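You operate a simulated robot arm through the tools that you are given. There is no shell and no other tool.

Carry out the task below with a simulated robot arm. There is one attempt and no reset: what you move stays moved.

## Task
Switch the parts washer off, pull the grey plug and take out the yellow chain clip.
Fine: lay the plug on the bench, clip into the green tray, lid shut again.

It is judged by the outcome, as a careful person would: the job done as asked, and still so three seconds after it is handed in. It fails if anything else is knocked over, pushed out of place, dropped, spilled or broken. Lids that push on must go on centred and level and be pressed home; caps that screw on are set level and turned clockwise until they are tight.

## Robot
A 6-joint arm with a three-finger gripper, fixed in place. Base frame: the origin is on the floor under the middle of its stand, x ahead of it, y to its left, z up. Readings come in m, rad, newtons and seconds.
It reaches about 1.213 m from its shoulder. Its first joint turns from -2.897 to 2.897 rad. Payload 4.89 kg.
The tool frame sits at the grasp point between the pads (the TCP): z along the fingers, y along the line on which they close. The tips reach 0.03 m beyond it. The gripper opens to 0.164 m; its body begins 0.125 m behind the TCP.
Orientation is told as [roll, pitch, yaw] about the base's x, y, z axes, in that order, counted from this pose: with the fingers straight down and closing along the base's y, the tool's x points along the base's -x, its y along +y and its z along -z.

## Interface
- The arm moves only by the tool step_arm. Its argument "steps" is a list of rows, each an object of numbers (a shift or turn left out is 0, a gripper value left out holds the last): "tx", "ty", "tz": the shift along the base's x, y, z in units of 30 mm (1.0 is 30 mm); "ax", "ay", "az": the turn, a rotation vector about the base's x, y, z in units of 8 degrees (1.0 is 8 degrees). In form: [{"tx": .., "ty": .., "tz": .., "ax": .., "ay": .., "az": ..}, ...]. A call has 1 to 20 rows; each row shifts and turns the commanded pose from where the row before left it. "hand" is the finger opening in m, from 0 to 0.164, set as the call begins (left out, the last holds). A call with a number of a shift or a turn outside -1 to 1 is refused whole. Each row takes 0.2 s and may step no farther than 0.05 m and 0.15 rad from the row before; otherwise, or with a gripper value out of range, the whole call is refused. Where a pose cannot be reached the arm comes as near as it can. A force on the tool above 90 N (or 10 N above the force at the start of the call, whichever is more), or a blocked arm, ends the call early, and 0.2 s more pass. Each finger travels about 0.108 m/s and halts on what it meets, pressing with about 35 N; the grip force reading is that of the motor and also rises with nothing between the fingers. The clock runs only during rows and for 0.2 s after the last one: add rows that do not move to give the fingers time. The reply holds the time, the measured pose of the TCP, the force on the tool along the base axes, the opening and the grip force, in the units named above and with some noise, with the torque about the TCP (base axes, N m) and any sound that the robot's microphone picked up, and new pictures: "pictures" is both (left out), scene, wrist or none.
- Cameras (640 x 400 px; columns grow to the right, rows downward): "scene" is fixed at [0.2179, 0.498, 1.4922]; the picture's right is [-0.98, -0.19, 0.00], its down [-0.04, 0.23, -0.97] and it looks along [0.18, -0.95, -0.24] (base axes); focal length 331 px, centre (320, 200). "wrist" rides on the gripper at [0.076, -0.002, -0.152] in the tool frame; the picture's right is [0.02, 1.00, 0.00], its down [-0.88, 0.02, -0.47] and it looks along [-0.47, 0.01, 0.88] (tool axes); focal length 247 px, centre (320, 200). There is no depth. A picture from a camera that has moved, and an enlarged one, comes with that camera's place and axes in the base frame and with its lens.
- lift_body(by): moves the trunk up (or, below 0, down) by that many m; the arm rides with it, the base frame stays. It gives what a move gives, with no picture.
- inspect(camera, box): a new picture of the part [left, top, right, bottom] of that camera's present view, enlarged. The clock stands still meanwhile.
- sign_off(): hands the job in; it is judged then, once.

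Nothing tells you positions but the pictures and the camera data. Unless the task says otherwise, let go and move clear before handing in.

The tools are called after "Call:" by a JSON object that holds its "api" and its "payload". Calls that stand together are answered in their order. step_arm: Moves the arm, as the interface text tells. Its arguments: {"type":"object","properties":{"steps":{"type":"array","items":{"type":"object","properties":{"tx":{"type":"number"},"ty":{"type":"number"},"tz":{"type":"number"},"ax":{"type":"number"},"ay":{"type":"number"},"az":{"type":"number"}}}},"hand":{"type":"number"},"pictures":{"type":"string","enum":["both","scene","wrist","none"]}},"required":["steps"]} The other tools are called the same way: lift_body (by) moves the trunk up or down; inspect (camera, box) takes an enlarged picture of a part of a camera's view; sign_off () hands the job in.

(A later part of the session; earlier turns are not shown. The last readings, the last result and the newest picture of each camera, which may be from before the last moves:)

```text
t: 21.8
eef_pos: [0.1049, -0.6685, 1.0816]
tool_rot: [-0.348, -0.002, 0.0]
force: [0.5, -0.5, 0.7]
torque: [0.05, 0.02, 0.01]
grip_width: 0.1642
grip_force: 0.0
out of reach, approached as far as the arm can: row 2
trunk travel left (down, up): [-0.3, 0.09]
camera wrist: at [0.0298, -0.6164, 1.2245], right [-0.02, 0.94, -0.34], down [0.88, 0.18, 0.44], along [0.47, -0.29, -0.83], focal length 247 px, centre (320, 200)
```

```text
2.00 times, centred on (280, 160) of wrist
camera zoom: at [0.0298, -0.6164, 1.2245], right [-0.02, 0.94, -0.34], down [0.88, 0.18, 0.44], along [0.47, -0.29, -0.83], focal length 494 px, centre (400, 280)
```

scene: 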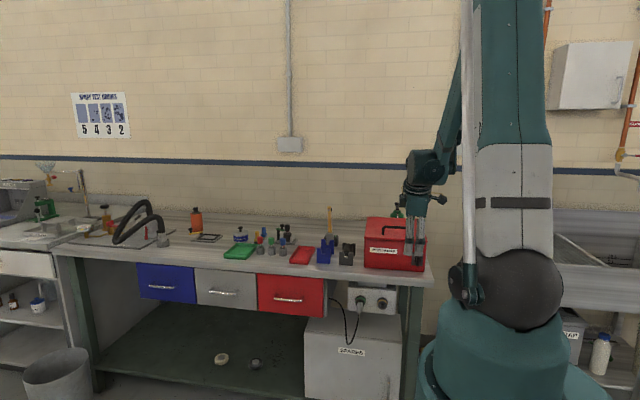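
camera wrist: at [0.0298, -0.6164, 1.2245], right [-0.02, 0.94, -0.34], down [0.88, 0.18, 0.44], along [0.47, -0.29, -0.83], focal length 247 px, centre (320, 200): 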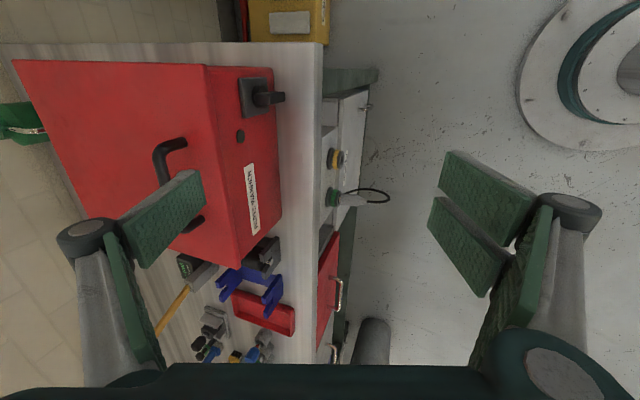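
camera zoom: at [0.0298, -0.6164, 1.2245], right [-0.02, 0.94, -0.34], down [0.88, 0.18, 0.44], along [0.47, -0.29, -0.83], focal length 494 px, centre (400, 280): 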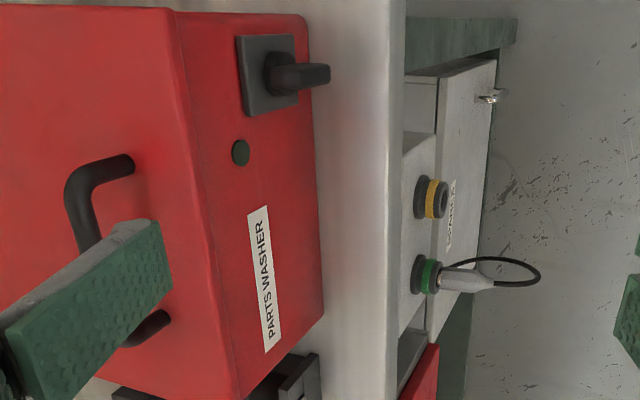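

The knob stands vertical and the lamp is dark, so the washer is switched off. Next is the plug at about (0.284, −0.71, 0.747): I'll rise, move over in x, and rotate the gripper so it closes along x with the camera on the outer side.

Call:
{"api": "step_arm", "payload": {"steps": [{"tz": 0.9, "tx": 0.5}, {"tz": 0.9, "tx": 0.8}, {"tz": 0.9, "tx": 0.8}, {"tz": 0.9, "tx": 0.8}, {"tz": 0.9, "tx": 0.8}, {"tx": 0.9, "ty": 0.5}, {"tx": 0.9, "ty": 0.5}, {"tx": 0.45, "ty": 0.3}], "pictures": "none"}}

Call:
{"api": "step_arm", "payload": {"steps": [{"ax": 0.06, "ay": -0.342, "az": -0.94}, {"ax": 0.06, "ay": -0.342, "az": -0.94}, {"ax": 0.06, "ay": -0.342, "az": -0.94}, {"ax": 0.06, "ay": -0.342, "az": -0.94}, {"ax": 0.06, "ay": -0.342, "az": -0.94}, {"ax": 0.06, "ay": -0.342, "az": -0.94}, {"ax": 0.06, "ay": -0.342, "az": -0.94}, {"ax": 0.06, "ay": -0.342, "az": -0.94}, {"ax": 0.06, "ay": -0.342, "az": -0.94}, {"ax": 0.06, "ay": -0.342, "az": -0.94}, {"ax": 0.06, "ay": -0.342, "az": -0.94}, {"ay": -0.09, "az": -0.235}], "pictures": "both"}}

```text
t: 23.6
eef_pos: [0.2843, -0.6281, 1.2157]
tool_rot: [-0.349, 0.001, 0.001]
force: [0.2, 0.1, -0.4]
torque: [0.0, 0.02, 0.01]
grip_width: 0.1642
grip_force: 0.1
trunk travel left (down, up): [-0.3, 0.09]
```

```text
t: 26.2
eef_pos: [0.2837, -0.6281, 1.2159]
tool_rot: [0.061, -0.293, -1.571]
force: [0.1, 0.4, -0.1]
torque: [0.02, 0.01, 0.0]
grip_width: 0.164
grip_force: 0.0
trunk travel left (down, up): [-0.3, 0.09]
camera wrist: at [0.274, -0.5105, 1.3396], right [1.0, 0.04, 0.05], down [-0.01, -0.71, 0.71], along [0.06, -0.71, -0.71], focal length 247 px, centre (320, 200)
```

scene: 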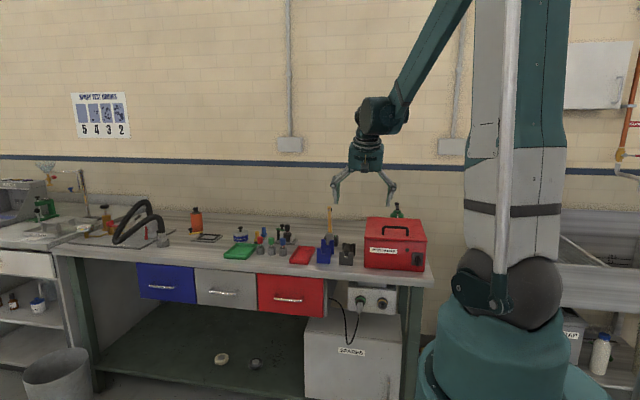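
wrist: 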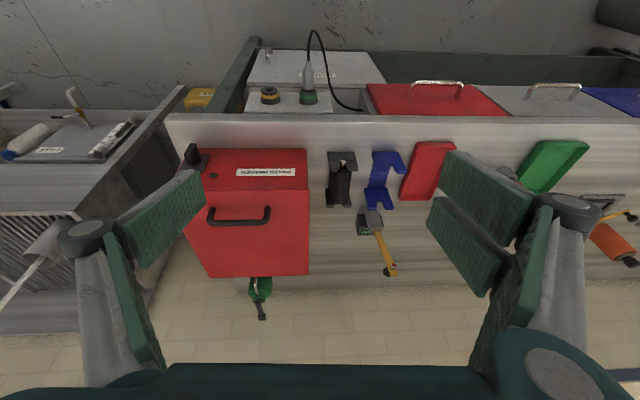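

The gripper now closes along x with the plug in view. I'll square up the orientation, then lower the trunk so the low plug comes within comfortable reach.

Call:
{"api": "step_arm", "payload": {"steps": [{"ay": 0.43, "az": -0.1}], "pictures": "none"}}

Call:
{"api": "lift_body", "payload": {"by": -0.25}}

Call:
{"api": "step_arm", "payload": {"steps": [{}], "pictures": "both"}}

```text
t: 26.6
eef_pos: [0.2828, -0.6279, 1.2165]
tool_rot: [-0.002, -0.291, -1.567]
force: [-0.7, 0.6, 0.5]
torque: [0.0, -0.04, 0.04]
grip_width: 0.1638
grip_force: 0.2
trunk travel left (down, up): [-0.3, 0.09]
```

```text
t: 29.2
eef_pos: [0.2838, -0.6274, 0.9672]
tool_rot: [-0.002, -0.291, -1.565]
force: [-1.0, 0.2, -0.8]
torque: [0.01, -0.03, 0.01]
grip_width: 0.1643
grip_force: 0.0
trunk travel left (down, up): [-0.05, 0.34]
```

```text
t: 29.6
eef_pos: [0.2838, -0.6283, 0.9667]
tool_rot: [-0.001, -0.292, -1.565]
force: [0.3, -0.3, 0.3]
torque: [0.01, 0.01, 0.01]
grip_width: 0.1639
grip_force: 0.2
trunk travel left (down, up): [-0.05, 0.34]
camera wrist: at [0.2831, -0.5104, 1.0901], right [1.0, 0.02, -0.01], down [0.02, -0.71, 0.71], along [0.01, -0.71, -0.71], focal length 247 px, centre (320, 200)
```

scene: 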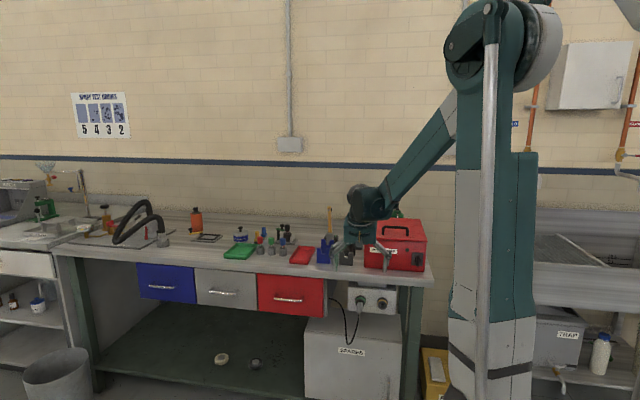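
wrist: 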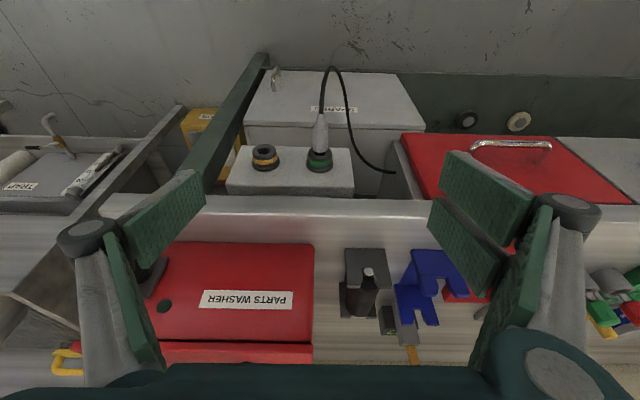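

Call:
{"api": "inspect", "payload": {"camera": "wrist", "box": [230, 60, 410, 210]}}

Call:
{"api": "inspect", "payload": {"camera": "scene", "box": [320, 170, 420, 320]}}

```text
2.67 times, centred on (320, 135) of wrist
camera zoom: at [0.2831, -0.5104, 1.0901], right [1.0, 0.02, -0.01], down [0.02, -0.71, 0.71], along [0.01, -0.71, -0.71], focal length 659 px, centre (320, 373)
```

zoom: 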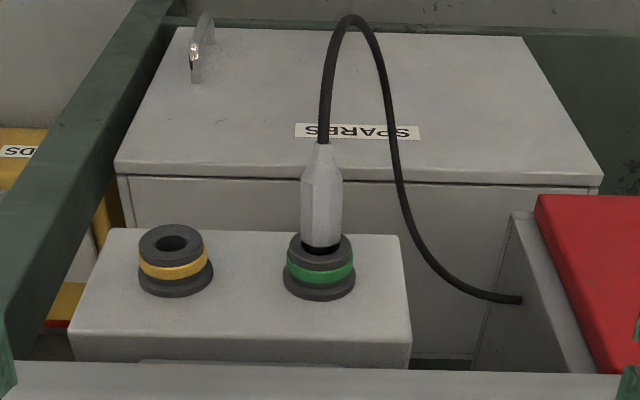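

```text
2.67 times, centred on (370, 245) of scene
camera zoom: at [0.2179, 0.498, 1.4922], right [-0.98, -0.19, 0.0], down [-0.04, 0.23, -0.97], along [0.18, -0.95, -0.24], focal length 883 px, centre (187, 80)
```

zoom: 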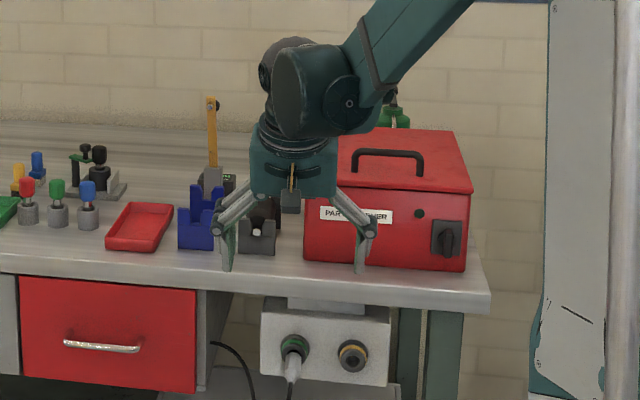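

The plug body sits at x≈0.286, y −0.735 to −0.691, z≈0.747. I'll narrow the hand to 70 mm, make the tilt steeper, and descend to just above the plug in front of the bench edge.

Call:
{"api": "step_arm", "payload": {"hand": 0.07, "steps": [{"ax": 0.84, "tx": 0.07, "ty": -0.4}, {"ty": -0.5}, {"ty": -0.5, "tz": -0.4}, {"tz": -0.8}, {"tz": -0.8}, {"tz": -0.8}, {"tz": -0.8}, {"tz": -0.8}, {"tz": -0.6}], "pictures": "both"}}

Call:
{"api": "inspect", "payload": {"camera": "scene", "box": [310, 200, 420, 330]}}

Call:
{"api": "inspect", "payload": {"camera": "wrist", "box": [200, 60, 440, 230]}}

```text
t: 31.6
eef_pos: [0.2869, -0.6697, 0.8166]
tool_rot: [-0.002, -0.176, -1.566]
force: [-0.6, 0.5, 0.3]
torque: [-0.13, -0.04, 0.0]
grip_width: 0.07
grip_force: 0.2
trunk travel left (down, up): [-0.05, 0.34]
camera wrist: at [0.2852, -0.5674, 0.9529], right [1.0, 0.03, -0.01], down [0.02, -0.79, 0.62], along [0.01, -0.62, -0.79], focal length 247 px, centre (320, 200)
```

scene: 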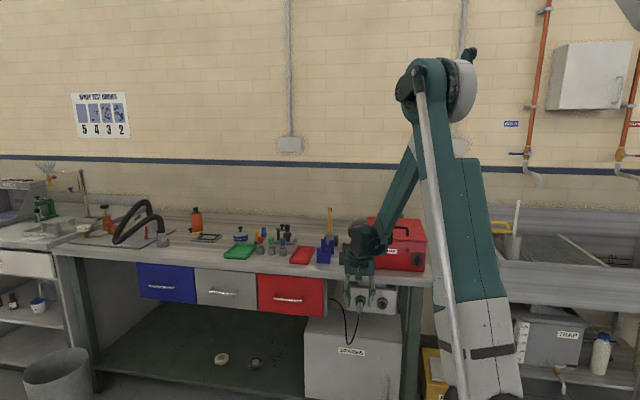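
wrist: 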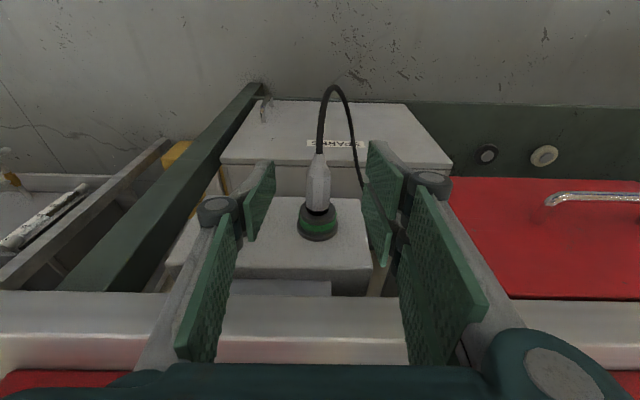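

```text
3.08 times, centred on (365, 265) of scene
camera zoom: at [0.2179, 0.498, 1.4922], right [-0.98, -0.19, 0.0], down [-0.04, 0.23, -0.97], along [0.18, -0.95, -0.24], focal length 1019 px, centre (182, 0)
```

zoom: 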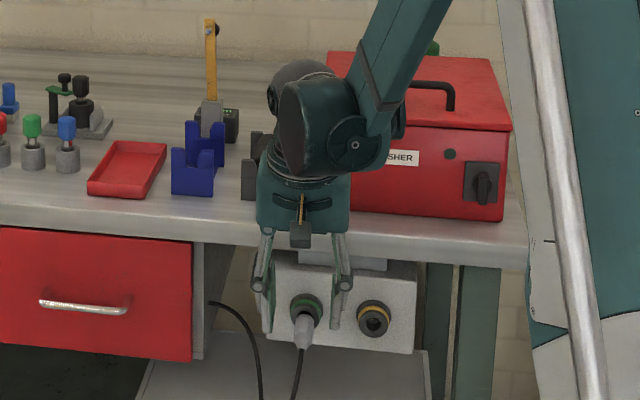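

```text
2.35 times, centred on (320, 145) of wrist
camera zoom: at [0.2852, -0.5674, 0.9529], right [1.0, 0.03, -0.01], down [0.02, -0.79, 0.62], along [0.01, -0.62, -0.79], focal length 581 px, centre (320, 329)
```

zoom: 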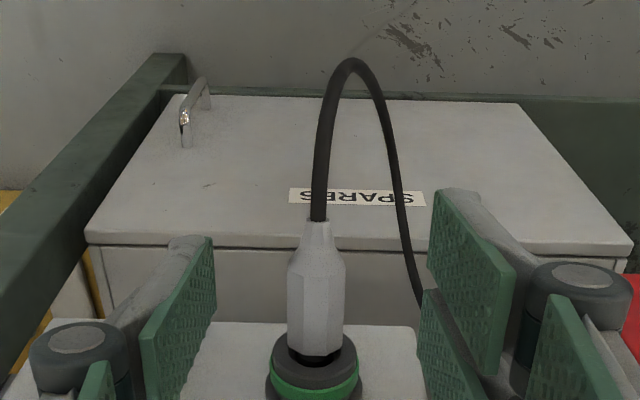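

The fingers straddle the plug nicely. I'll descend to the grip height and move in to the plug body without touching the socket collar.

Call:
{"api": "step_arm", "payload": {"steps": [{"tx": -0.06, "ty": -0.15, "tz": -0.45}, {"ty": -0.2, "tz": -0.45}, {"ty": -0.2, "tz": -0.45}, {"ty": -0.2, "tz": -0.45}], "pictures": "wrist"}}

Call:
{"api": "inspect", "payload": {"camera": "wrist", "box": [200, 60, 440, 230]}}

Call:
{"api": "inspect", "payload": {"camera": "scene", "box": [310, 230, 410, 330]}}

```text
t: 32.6
eef_pos: [0.2839, -0.6935, 0.7637]
tool_rot: [-0.002, -0.175, -1.565]
force: [-0.4, -0.1, -0.1]
torque: [-0.04, 0.0, 0.0]
grip_width: 0.07
grip_force: 0.2
trunk travel left (down, up): [-0.05, 0.34]
camera wrist: at [0.2834, -0.59, 0.8989], right [1.0, 0.03, -0.01], down [0.02, -0.79, 0.62], along [0.01, -0.62, -0.79], focal length 247 px, centre (320, 200)
```

wrist: 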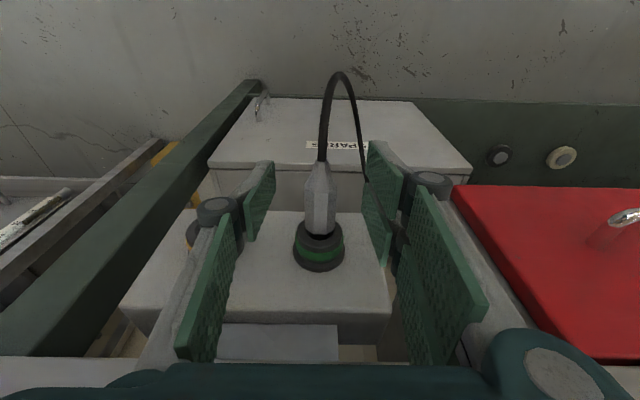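

```text
2.35 times, centred on (320, 145) of wrist
camera zoom: at [0.2834, -0.59, 0.8989], right [1.0, 0.03, -0.01], down [0.02, -0.79, 0.62], along [0.01, -0.62, -0.79], focal length 581 px, centre (320, 329)
```

zoom: 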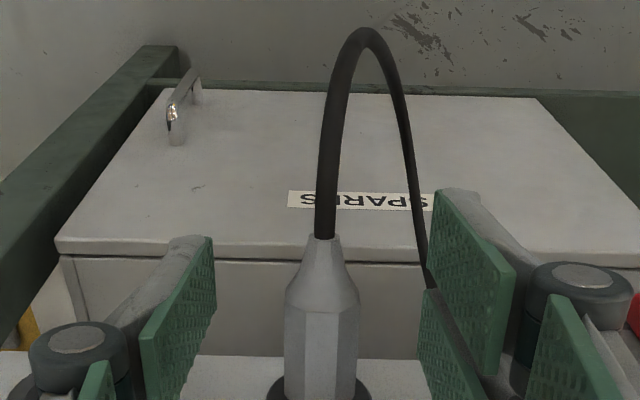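

```text
4.00 times, centred on (360, 280) of scene
camera zoom: at [0.2179, 0.498, 1.4922], right [-0.98, -0.19, 0.0], down [-0.04, 0.23, -0.97], along [0.18, -0.95, -0.24], focal length 1324 px, centre (160, -120)
```

zoom: 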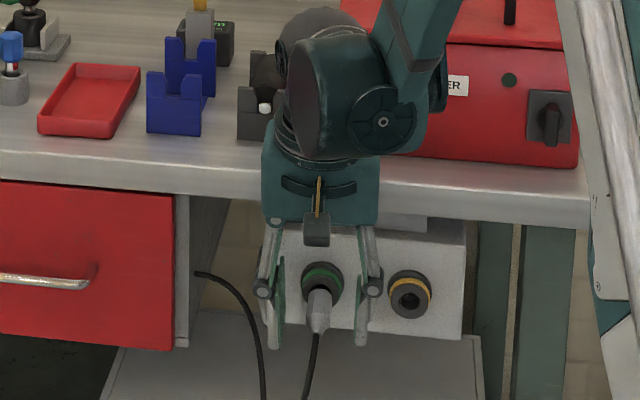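

Call:
{"api": "step_arm", "payload": {"hand": 0.005, "steps": [{}, {}, {}, {}], "pictures": "wrist"}}

Call:
{"api": "inspect", "payload": {"camera": "wrist", "box": [200, 60, 440, 230]}}

Call:
{"api": "inspect", "payload": {"camera": "scene", "box": [310, 230, 410, 330]}}

```text
t: 33.6
eef_pos: [0.2838, -0.6925, 0.7615]
tool_rot: [0.0, -0.174, -1.565]
force: [4.5, 0.3, -0.9]
torque: [0.14, -0.04, 0.29]
grip_width: 0.0226
grip_force: 35.1
trunk travel left (down, up): [-0.05, 0.34]
camera wrist: at [0.2838, -0.5901, 0.8988], right [1.0, 0.03, -0.01], down [0.02, -0.79, 0.62], along [0.01, -0.62, -0.79], focal length 247 px, centre (320, 200)
```

wrist: 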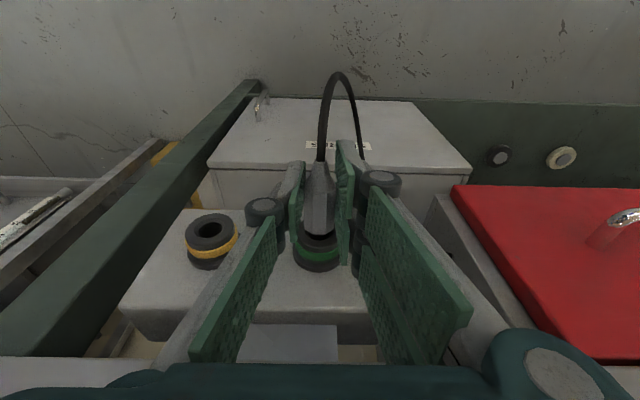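

```text
2.35 times, centred on (320, 145) of wrist
camera zoom: at [0.2838, -0.5901, 0.8988], right [1.0, 0.03, -0.01], down [0.02, -0.79, 0.62], along [0.01, -0.62, -0.79], focal length 581 px, centre (320, 329)
```

zoom: 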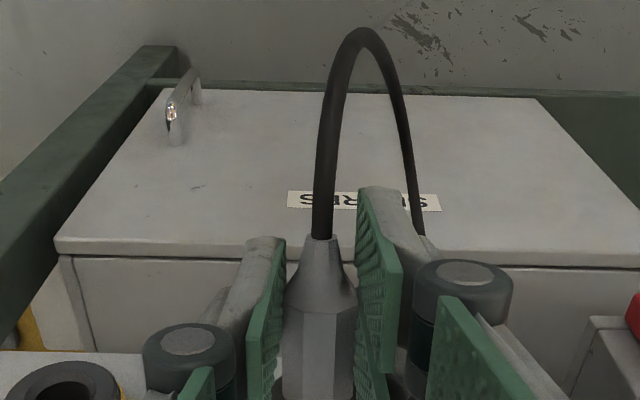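

```text
4.00 times, centred on (360, 280) of scene
camera zoom: at [0.2179, 0.498, 1.4922], right [-0.98, -0.19, 0.0], down [-0.04, 0.23, -0.97], along [0.18, -0.95, -0.24], focal length 1324 px, centre (160, -120)
```

zoom: 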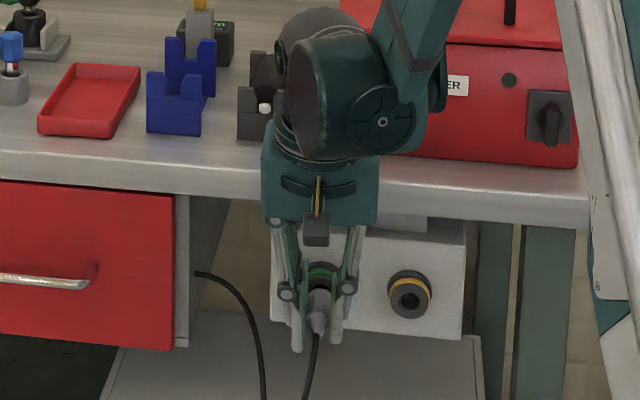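

The plug is gripped at 23 mm opening with 35 N. I'll now pull it straight out along +y.

Call:
{"api": "step_arm", "payload": {"steps": [{"ty": 0.2}, {"ty": 0.2}, {"ty": 0.2}, {"ty": 0.2}], "pictures": "wrist"}}

Call:
{"api": "inspect", "payload": {"camera": "wrist", "box": [200, 60, 440, 260]}}

```text
t: 34.6
eef_pos: [0.2846, -0.6678, 0.7617]
tool_rot: [-0.002, -0.175, -1.565]
force: [0.7, -0.2, -0.4]
torque: [0.03, 0.0, 0.03]
grip_width: 0.0223
grip_force: 35.2
trunk travel left (down, up): [-0.05, 0.34]
camera wrist: at [0.2833, -0.566, 0.8987], right [1.0, 0.03, -0.01], down [0.02, -0.79, 0.62], along [0.01, -0.62, -0.79], focal length 247 px, centre (320, 200)
```

wrist: 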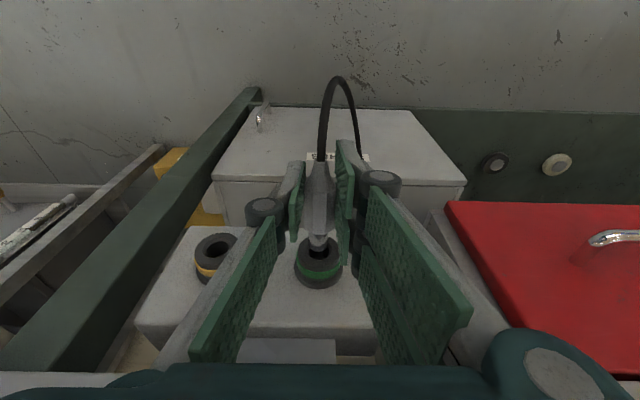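

```text
2.00 times, centred on (320, 160) of wrist
camera zoom: at [0.2833, -0.566, 0.8987], right [1.0, 0.03, -0.01], down [0.02, -0.79, 0.62], along [0.01, -0.62, -0.79], focal length 494 px, centre (320, 280)
```

zoom: 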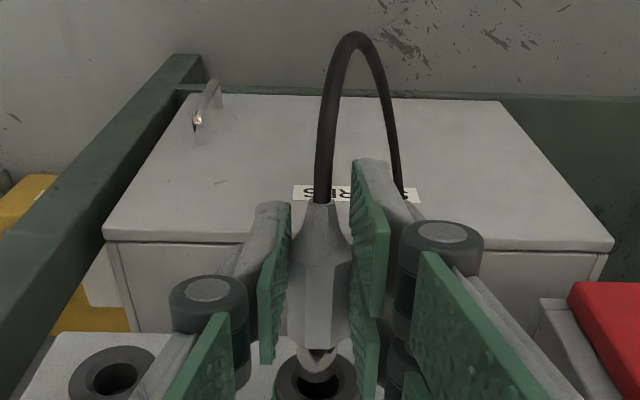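

The plug slides out easily and its metal nose is showing. I'll keep pulling until it's clear.

Call:
{"api": "step_arm", "payload": {"steps": [{"ty": 0.4}, {"ty": 0.4}, {"ty": 0.4}, {"ty": 0.4}, {"ty": 0.4}], "pictures": "both"}}

Call:
{"api": "inspect", "payload": {"camera": "scene", "box": [300, 230, 420, 380]}}

Call:
{"api": "inspect", "payload": {"camera": "wrist", "box": [200, 60, 440, 300]}}

```text
t: 35.8
eef_pos: [0.284, -0.6089, 0.7633]
tool_rot: [-0.001, -0.176, -1.565]
force: [0.0, 0.1, -0.5]
torque: [0.08, 0.01, 0.0]
grip_width: 0.0225
grip_force: 35.1
trunk travel left (down, up): [-0.05, 0.34]
camera wrist: at [0.2837, -0.5064, 0.8986], right [1.0, 0.03, -0.01], down [0.02, -0.79, 0.62], along [0.01, -0.62, -0.79], focal length 247 px, centre (320, 200)
```

scene: 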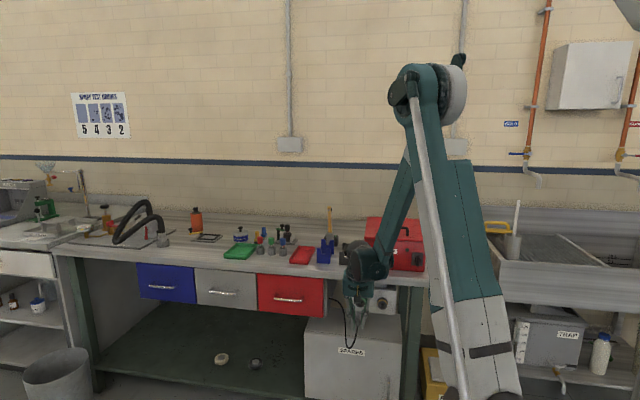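
wrist: 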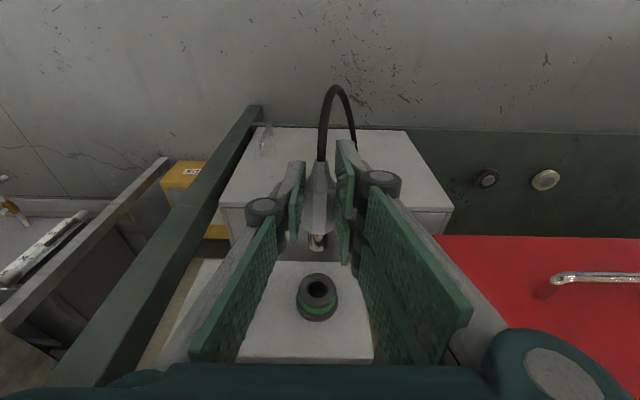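

```text
2.67 times, centred on (360, 305) of scene
camera zoom: at [0.2179, 0.498, 1.4922], right [-0.98, -0.19, 0.0], down [-0.04, 0.23, -0.97], along [0.18, -0.95, -0.24], focal length 883 px, centre (213, -80)
```

zoom: 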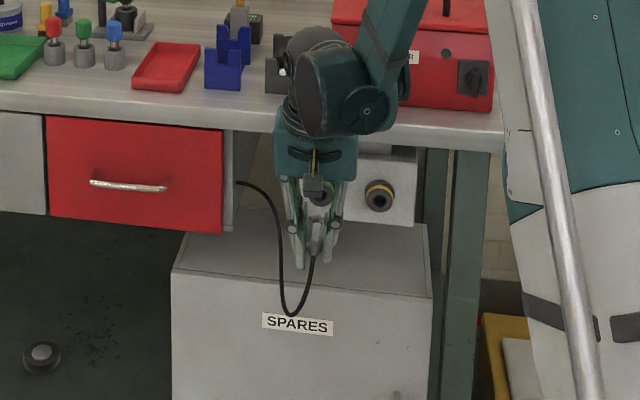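

```text
1.67 times, centred on (320, 180) of wrist
camera zoom: at [0.2837, -0.5064, 0.8986], right [1.0, 0.03, -0.01], down [0.02, -0.79, 0.62], along [0.01, -0.62, -0.79], focal length 412 px, centre (320, 233)
```

zoom: 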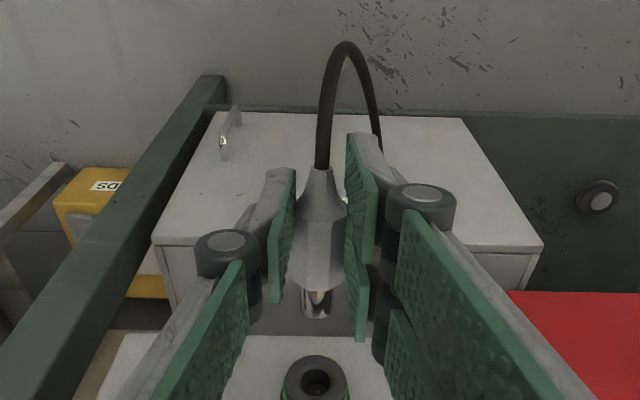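

The plug is fully out of the socket. I'll lift it above bench height and carry it to x≈0.405, in front of the gap between the black and blue stands.

Call:
{"api": "step_arm", "payload": {"steps": [{"tz": 0.88}, {"tz": 0.88}, {"tz": 0.88, "tx": 0.4}, {"tz": 0.88, "tx": 0.6}, {"tz": 0.88, "tx": 0.6}, {"tz": 0.88, "tx": 0.6}, {"tz": 0.88, "tx": 0.6}, {"tz": 0.88, "tx": 0.6}, {"tz": 0.88, "tx": 0.6}], "pictures": "both"}}

Call:
{"api": "inspect", "payload": {"camera": "scene", "box": [280, 190, 420, 340]}}

```text
t: 37.8
eef_pos: [0.4043, -0.6079, 1.0]
tool_rot: [-0.001, -0.175, -1.569]
force: [0.5, -0.2, -0.6]
torque: [0.06, -0.02, 0.01]
grip_width: 0.022
grip_force: 34.5
trunk travel left (down, up): [-0.05, 0.34]
camera wrist: at [0.4031, -0.506, 1.1367], right [1.0, 0.03, -0.01], down [0.02, -0.79, 0.62], along [0.01, -0.62, -0.79], focal length 247 px, centre (320, 200)
```

scene: 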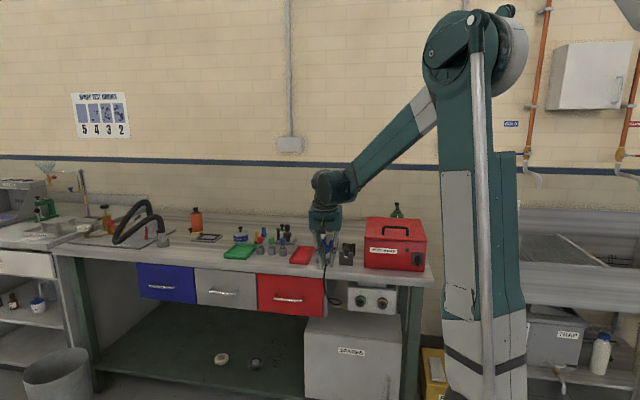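
wrist: 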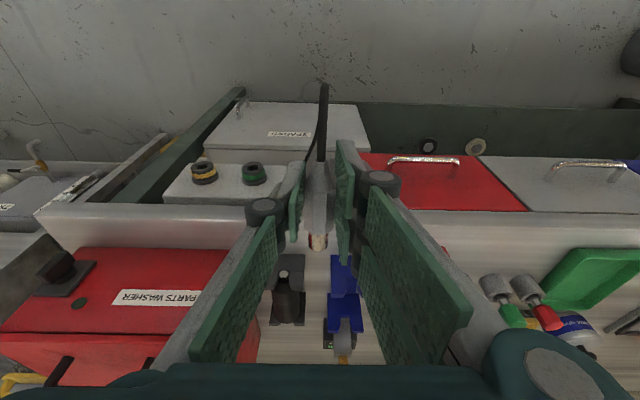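

```text
2.67 times, centred on (350, 265) of scene
camera zoom: at [0.2179, 0.498, 1.4922], right [-0.98, -0.19, 0.0], down [-0.04, 0.23, -0.97], along [0.18, -0.95, -0.24], focal length 883 px, centre (240, 27)
```

zoom: 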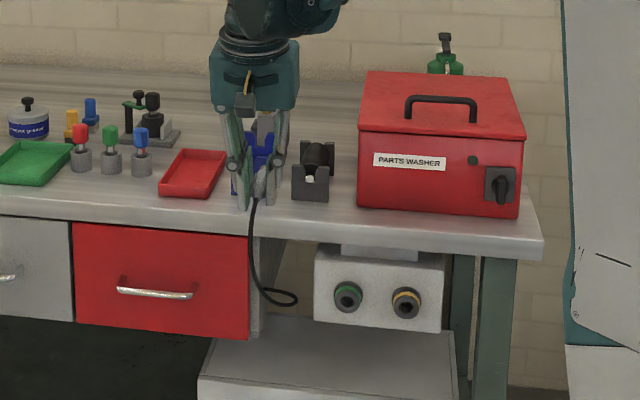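

Call:
{"api": "inspect", "payload": {"camera": "wrist", "box": [240, 200, 420, 360]}}

```text
2.50 times, centred on (330, 280) of wrist
camera zoom: at [0.4031, -0.506, 1.1367], right [1.0, 0.03, -0.01], down [0.02, -0.79, 0.62], along [0.01, -0.62, -0.79], focal length 617 px, centre (295, 0)
```

zoom: 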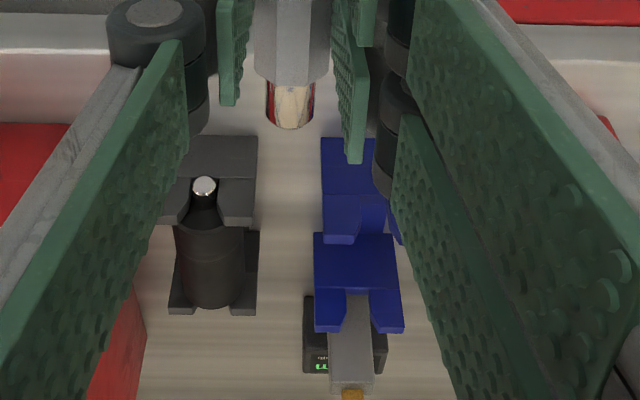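

The gap between the stands spans x 0.385–0.424 and their fronts are at y≈−0.815. I'll move the plug in to y≈−0.755 and lower it gently.

Call:
{"api": "step_arm", "payload": {"steps": [{"ty": -0.7, "tx": 0.02}, {"ty": -0.7, "tx": 0.02}, {"ty": -0.7}, {"ty": -0.7}, {"ty": -0.7}, {"ty": -0.7}, {"ty": -0.7}, {"tz": -0.6}, {"tz": -0.6}, {"tz": -0.5}], "pictures": "both"}}

Call:
{"api": "inspect", "payload": {"camera": "scene", "box": [290, 210, 380, 310]}}

Call:
{"api": "inspect", "payload": {"camera": "wrist", "box": [220, 100, 420, 300]}}

```text
t: 40.0
eef_pos: [0.4045, -0.7544, 0.948]
tool_rot: [-0.002, -0.173, -1.565]
force: [0.0, 1.2, -0.5]
torque: [-0.04, -0.03, 0.04]
grip_width: 0.0221
grip_force: 35.4
trunk travel left (down, up): [-0.05, 0.34]
camera wrist: at [0.4042, -0.6526, 1.0852], right [1.0, 0.03, -0.01], down [0.02, -0.79, 0.62], along [0.01, -0.62, -0.79], focal length 247 px, centre (320, 200)
```

scene: 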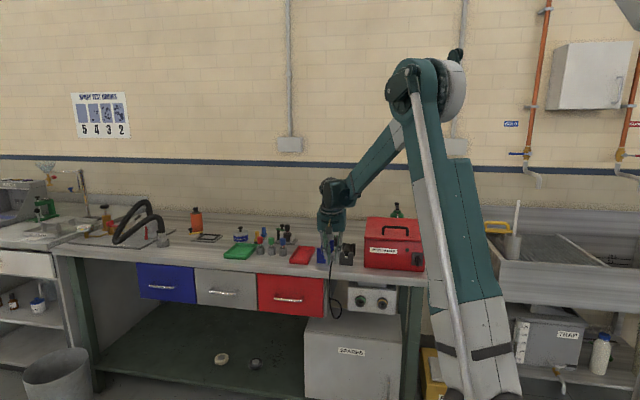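
wrist: 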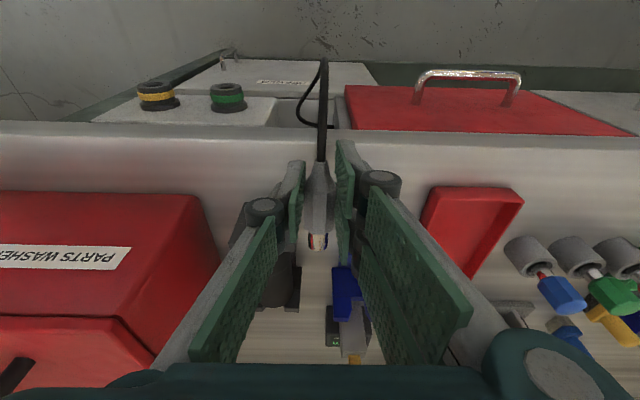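

```text
4.00 times, centred on (335, 260) of scene
camera zoom: at [0.2179, 0.498, 1.4922], right [-0.98, -0.19, 0.0], down [-0.04, 0.23, -0.97], along [0.18, -0.95, -0.24], focal length 1324 px, centre (260, -40)
```

zoom: 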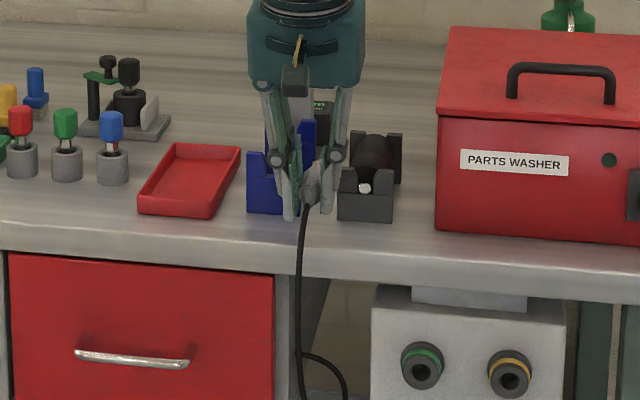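

```text
2.00 times, centred on (320, 200) of wrist
camera zoom: at [0.4042, -0.6526, 1.0852], right [1.0, 0.03, -0.01], down [0.02, -0.79, 0.62], along [0.01, -0.62, -0.79], focal length 494 px, centre (320, 200)
```

zoom: 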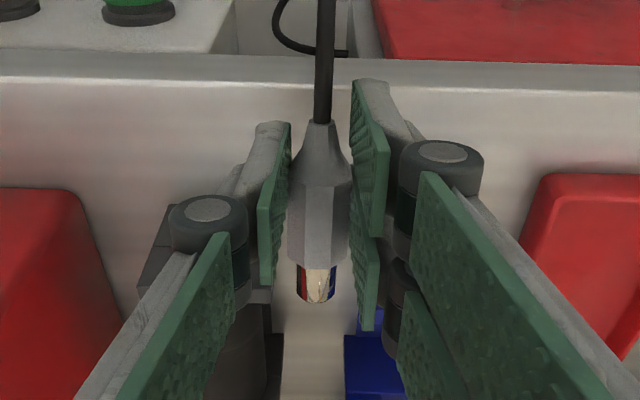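

Call:
{"api": "step_arm", "payload": {"steps": [{"tz": -0.4}, {"tz": -0.3}, {"tz": -0.15}, {"tz": -0.1}], "pictures": "none"}}

Call:
{"api": "inspect", "payload": {"camera": "scene", "box": [310, 235, 370, 285]}}

```text
t: 41.0
eef_pos: [0.4042, -0.7542, 0.921]
tool_rot: [0.0, -0.176, -1.565]
force: [-0.4, -0.3, 0.6]
torque: [0.02, -0.03, 0.03]
grip_width: 0.0224
grip_force: 35.3
trunk travel left (down, up): [-0.05, 0.34]
```

```text
8.00 times, centred on (340, 260) of scene
camera zoom: at [0.2179, 0.498, 1.4922], right [-0.98, -0.19, 0.0], down [-0.04, 0.23, -0.97], along [0.18, -0.95, -0.24], focal length 2649 px, centre (160, -280)
```

zoom: 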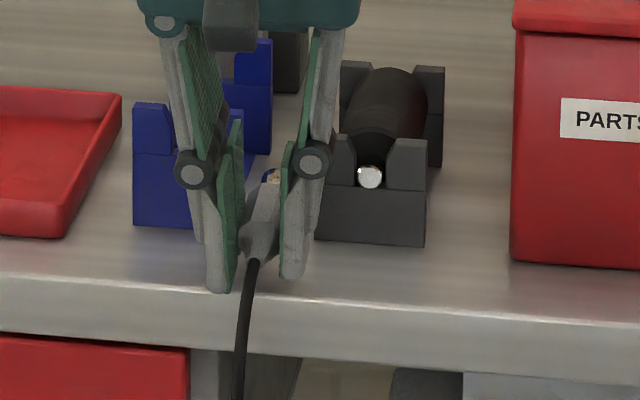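

Call:
{"api": "step_arm", "payload": {"steps": [{"tz": -0.08}, {"tz": -0.08}, {"tz": -0.08}], "pictures": "none"}}

Call:
{"api": "inspect", "payload": {"camera": "scene", "box": [310, 235, 370, 285]}}

```text
t: 41.8
eef_pos: [0.4069, -0.7552, 0.9137]
tool_rot: [-0.003, -0.173, -1.566]
force: [-0.9, -0.4, -0.9]
torque: [0.03, 0.0, 0.01]
grip_width: 0.0222
grip_force: 35.0
trunk travel left (down, up): [-0.05, 0.34]
```

```text
8.00 times, centred on (340, 260) of scene
camera zoom: at [0.2179, 0.498, 1.4922], right [-0.98, -0.19, 0.0], down [-0.04, 0.23, -0.97], along [0.18, -0.95, -0.24], focal length 2649 px, centre (160, -280)
```

zoom: 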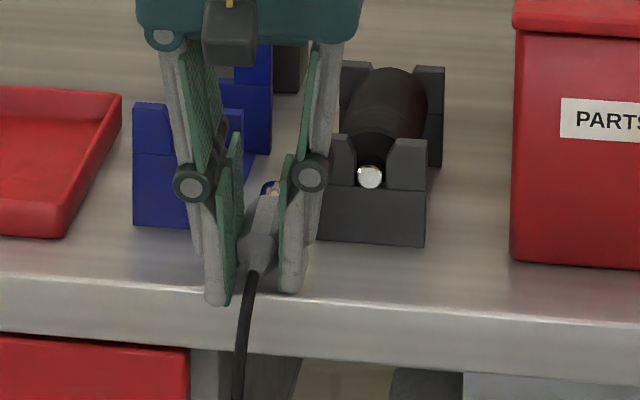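

Call:
{"api": "step_arm", "payload": {"steps": [{"tz": -0.07}, {"tz": -0.07}], "pictures": "none"}}

Call:
{"api": "inspect", "payload": {"camera": "scene", "box": [315, 240, 355, 280]}}

```text
t: 42.4
eef_pos: [0.4056, -0.7554, 0.9103]
tool_rot: [-0.002, -0.174, -1.565]
force: [1.3, -1.6, 6.7]
torque: [0.01, -0.02, -0.02]
grip_width: 0.0223
grip_force: 35.1
trunk travel left (down, up): [-0.05, 0.34]
```

```text
10.00 times, centred on (335, 260) of scene
camera zoom: at [0.2179, 0.498, 1.4922], right [-0.98, -0.19, 0.0], down [-0.04, 0.23, -0.97], along [0.18, -0.95, -0.24], focal length 3311 px, centre (170, -400)
```

zoom: 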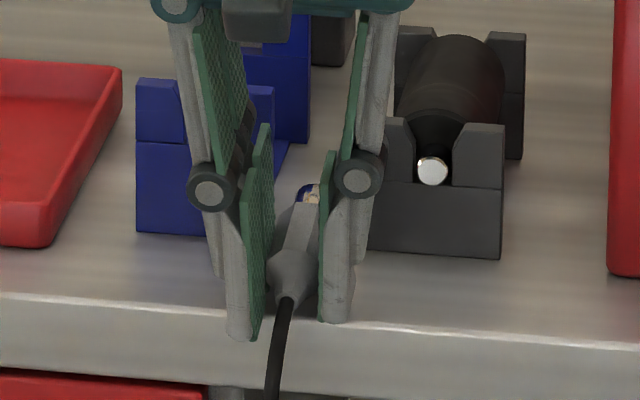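

Light contact with the bench (6.7 N). I'll release slowly and let the plug settle.

Call:
{"api": "step_arm", "payload": {"hand": 0.028, "steps": [{}, {}], "pictures": "none"}}

Call:
{"api": "step_arm", "payload": {"hand": 0.045, "steps": [{}, {}], "pictures": "wrist"}}

Call:
{"api": "inspect", "payload": {"camera": "scene", "box": [315, 240, 355, 280]}}

Call:
{"api": "inspect", "payload": {"camera": "wrist", "box": [220, 60, 420, 300]}}

```text
t: 43.0
eef_pos: [0.4057, -0.7549, 0.9107]
tool_rot: [-0.002, -0.176, -1.566]
force: [0.5, -0.5, 9.3]
torque: [0.06, 0.0, -0.01]
grip_width: 0.0273
grip_force: 0.1
trunk travel left (down, up): [-0.05, 0.34]
```

```text
t: 43.6
eef_pos: [0.4052, -0.754, 0.9101]
tool_rot: [-0.002, -0.175, -1.567]
force: [-0.8, 3.8, 15.7]
torque: [0.2, 0.03, 0.03]
grip_width: 0.0433
grip_force: 5.0
trunk travel left (down, up): [-0.05, 0.34]
camera wrist: at [0.4046, -0.6526, 1.0463], right [1.0, 0.03, -0.01], down [0.02, -0.79, 0.62], along [0.01, -0.62, -0.79], focal length 247 px, centre (320, 200)
```

wrist: 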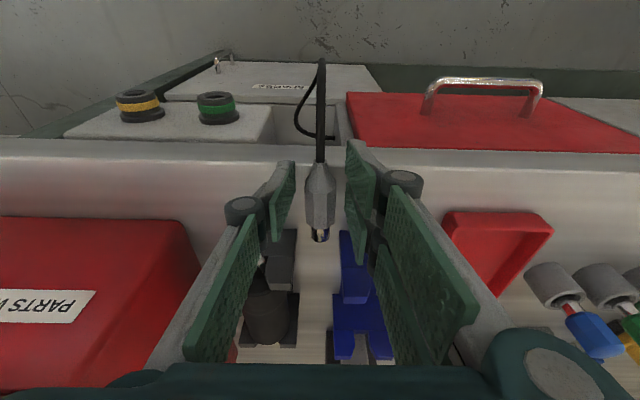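

```text
10.00 times, centred on (335, 260) of scene
camera zoom: at [0.2179, 0.498, 1.4922], right [-0.98, -0.19, 0.0], down [-0.04, 0.23, -0.97], along [0.18, -0.95, -0.24], focal length 3311 px, centre (170, -400)
```

zoom: 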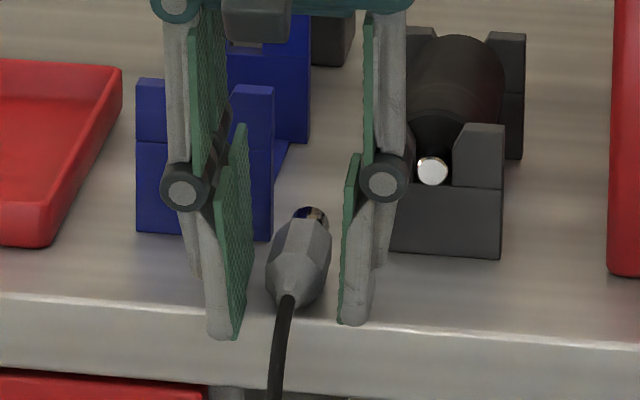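

```text
1.67 times, centred on (320, 180) of wrist
camera zoom: at [0.4046, -0.6526, 1.0463], right [1.0, 0.03, -0.01], down [0.02, -0.79, 0.62], along [0.01, -0.62, -0.79], focal length 412 px, centre (320, 233)
```

zoom: 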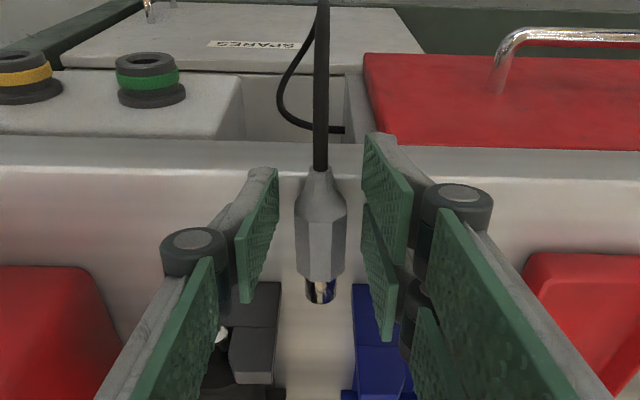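

The plug lies on the bench, in front of the stands. I'll lift straight up and clear of it.

Call:
{"api": "step_arm", "payload": {"steps": [{"tz": 0.2}, {"tz": 0.4}, {"tz": 0.8}, {"tz": 0.9}, {"tz": 0.9}, {"tz": 0.9}, {"tz": 0.9}, {"tz": 0.9}], "pictures": "both"}}

Call:
{"api": "inspect", "payload": {"camera": "scene", "box": [310, 230, 370, 310]}}

Call:
{"api": "inspect", "payload": {"camera": "wrist", "box": [200, 60, 440, 300]}}

```text
t: 45.4
eef_pos: [0.4056, -0.7555, 1.0867]
tool_rot: [-0.001, -0.174, -1.564]
force: [-0.8, -0.6, -0.2]
torque: [0.08, 0.01, -0.03]
grip_width: 0.0449
grip_force: 0.1
trunk travel left (down, up): [-0.05, 0.34]
camera wrist: at [0.4046, -0.6535, 1.2226], right [1.0, 0.03, -0.01], down [0.02, -0.79, 0.62], along [0.01, -0.62, -0.79], focal length 247 px, centre (320, 200)
```

scene: 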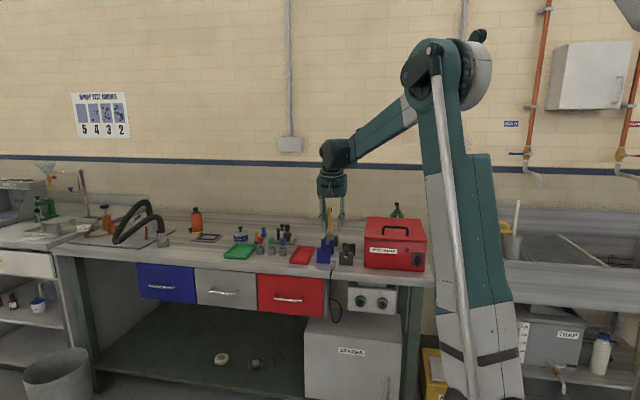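
wrist: 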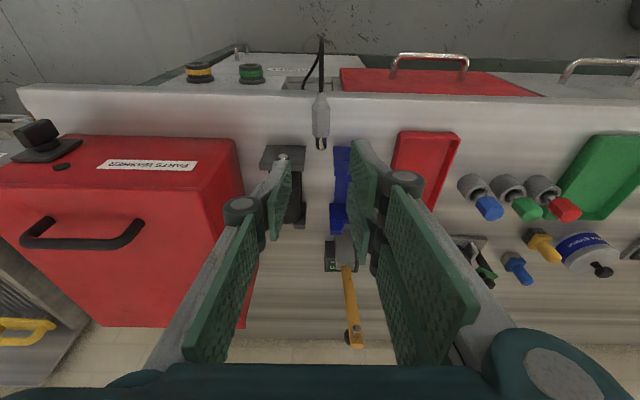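

```text
5.00 times, centred on (340, 270) of scene
camera zoom: at [0.2179, 0.498, 1.4922], right [-0.98, -0.19, 0.0], down [-0.04, 0.23, -0.97], along [0.18, -0.95, -0.24], focal length 1655 px, centre (220, -150)
```

zoom: 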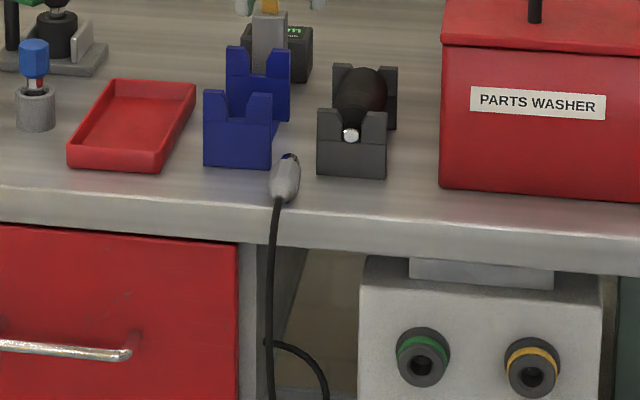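

```text
1.67 times, centred on (320, 180) of wrist
camera zoom: at [0.4046, -0.6535, 1.2226], right [1.0, 0.03, -0.01], down [0.02, -0.79, 0.62], along [0.01, -0.62, -0.79], focal length 412 px, centre (320, 233)
```

zoom: 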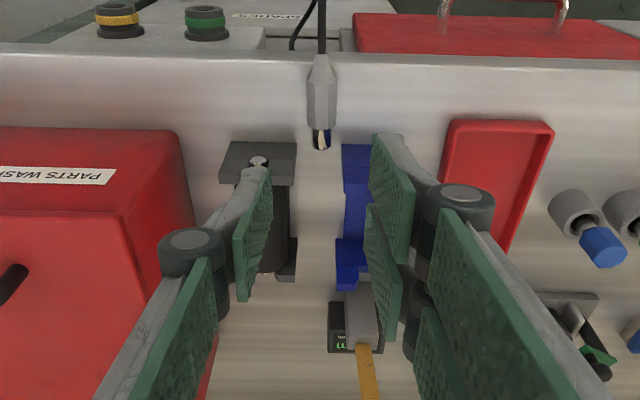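

The plug lies stably on the bench. Next is the lid: I'll raise the trunk for overhead reach, go above the handle, and rotate the gripper so it closes along y.

Call:
{"api": "lift_body", "payload": {"by": 0.33}}

Call:
{"api": "step_arm", "payload": {"hand": 0.07, "steps": [{"ay": 0.174, "az": 0.985}, {"tx": -0.4, "ay": 0.174, "az": 0.985}, {"tx": -0.8, "ay": 0.174, "az": 0.985}, {"tx": -0.8, "ay": 0.174, "az": 0.985}, {"tx": -0.8, "ay": 0.174, "az": 0.985}, {"tx": -0.8, "ay": 0.174, "az": 0.985}, {"tx": -0.8, "ay": 0.174, "az": 0.985}, {"tx": -0.8, "ay": 0.174, "az": 0.985}, {"tx": -0.8, "ay": 0.174, "az": 0.985}, {"tx": -0.8, "ay": 0.174, "az": 0.985}, {"tx": -0.8, "ay": 0.174, "az": 0.985}, {"tx": -0.6, "ay": 0.04, "az": 0.24}], "pictures": "both"}}

```text
t: 48.6
eef_pos: [0.4058, -0.7551, 1.4161]
tool_rot: [-0.001, -0.173, -1.565]
force: [-0.2, -0.3, -0.6]
torque: [0.0, 0.01, -0.04]
grip_width: 0.0446
grip_force: 0.1
trunk travel left (down, up): [-0.38, 0.01]
```

```text
t: 51.2
eef_pos: [0.1599, -0.7562, 1.4175]
tool_rot: [-0.175, 0.001, 0.005]
force: [0.0, -0.4, 0.1]
torque: [0.0, -0.01, -0.01]
grip_width: 0.0699
grip_force: 0.2
trunk travel left (down, up): [-0.38, 0.01]
camera wrist: at [0.0838, -0.7302, 1.5663], right [-0.03, 0.98, -0.17], down [0.88, 0.11, 0.46], along [0.47, -0.14, -0.87], focal length 247 px, centre (320, 200)
```

scene: 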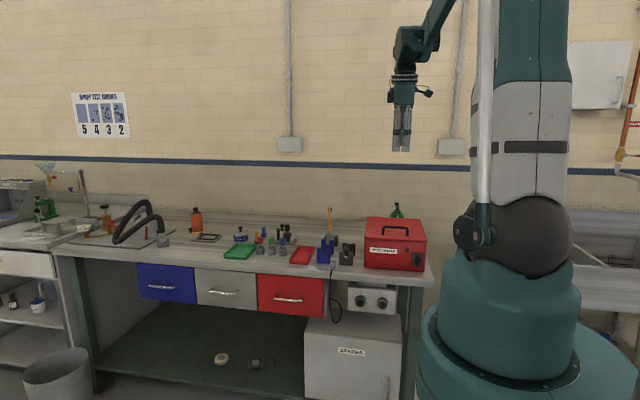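
wrist: 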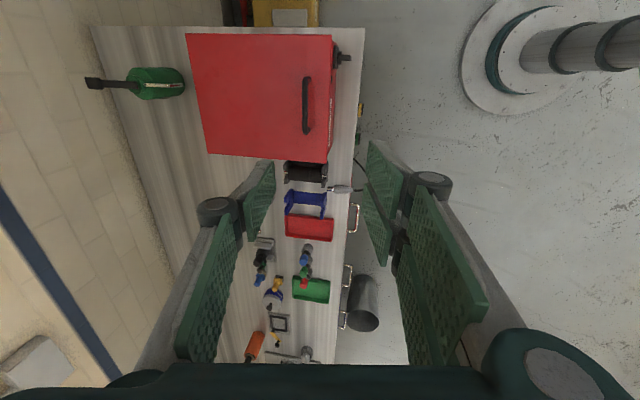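

Call:
{"api": "inspect", "payload": {"camera": "wrist", "box": [170, 20, 370, 180]}}

Call:
{"api": "inspect", "payload": {"camera": "scene", "box": [355, 200, 445, 285]}}

```text
2.50 times, centred on (270, 100) of wrist
camera zoom: at [0.0838, -0.7302, 1.5663], right [-0.03, 0.98, -0.17], down [0.88, 0.11, 0.46], along [0.47, -0.14, -0.87], focal length 617 px, centre (445, 450)
```

zoom: 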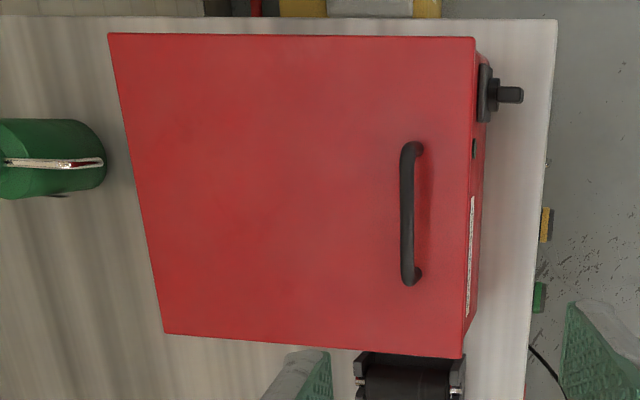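

```text
4.71 times, centred on (400, 242) of scene
camera zoom: at [0.2179, 0.498, 1.4922], right [-0.98, -0.19, 0.0], down [-0.04, 0.23, -0.97], along [0.18, -0.95, -0.24], focal length 1558 px, centre (-56, 0)
```

zoom: 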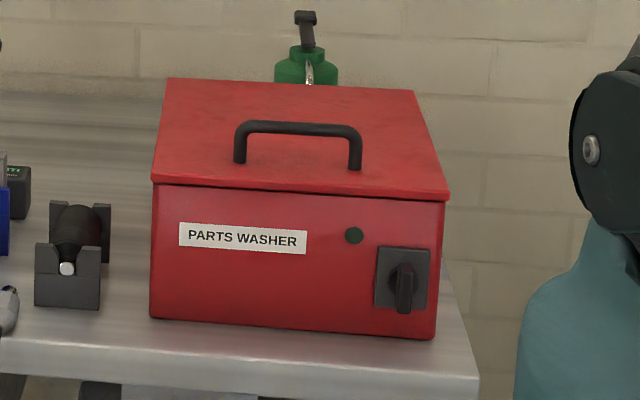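

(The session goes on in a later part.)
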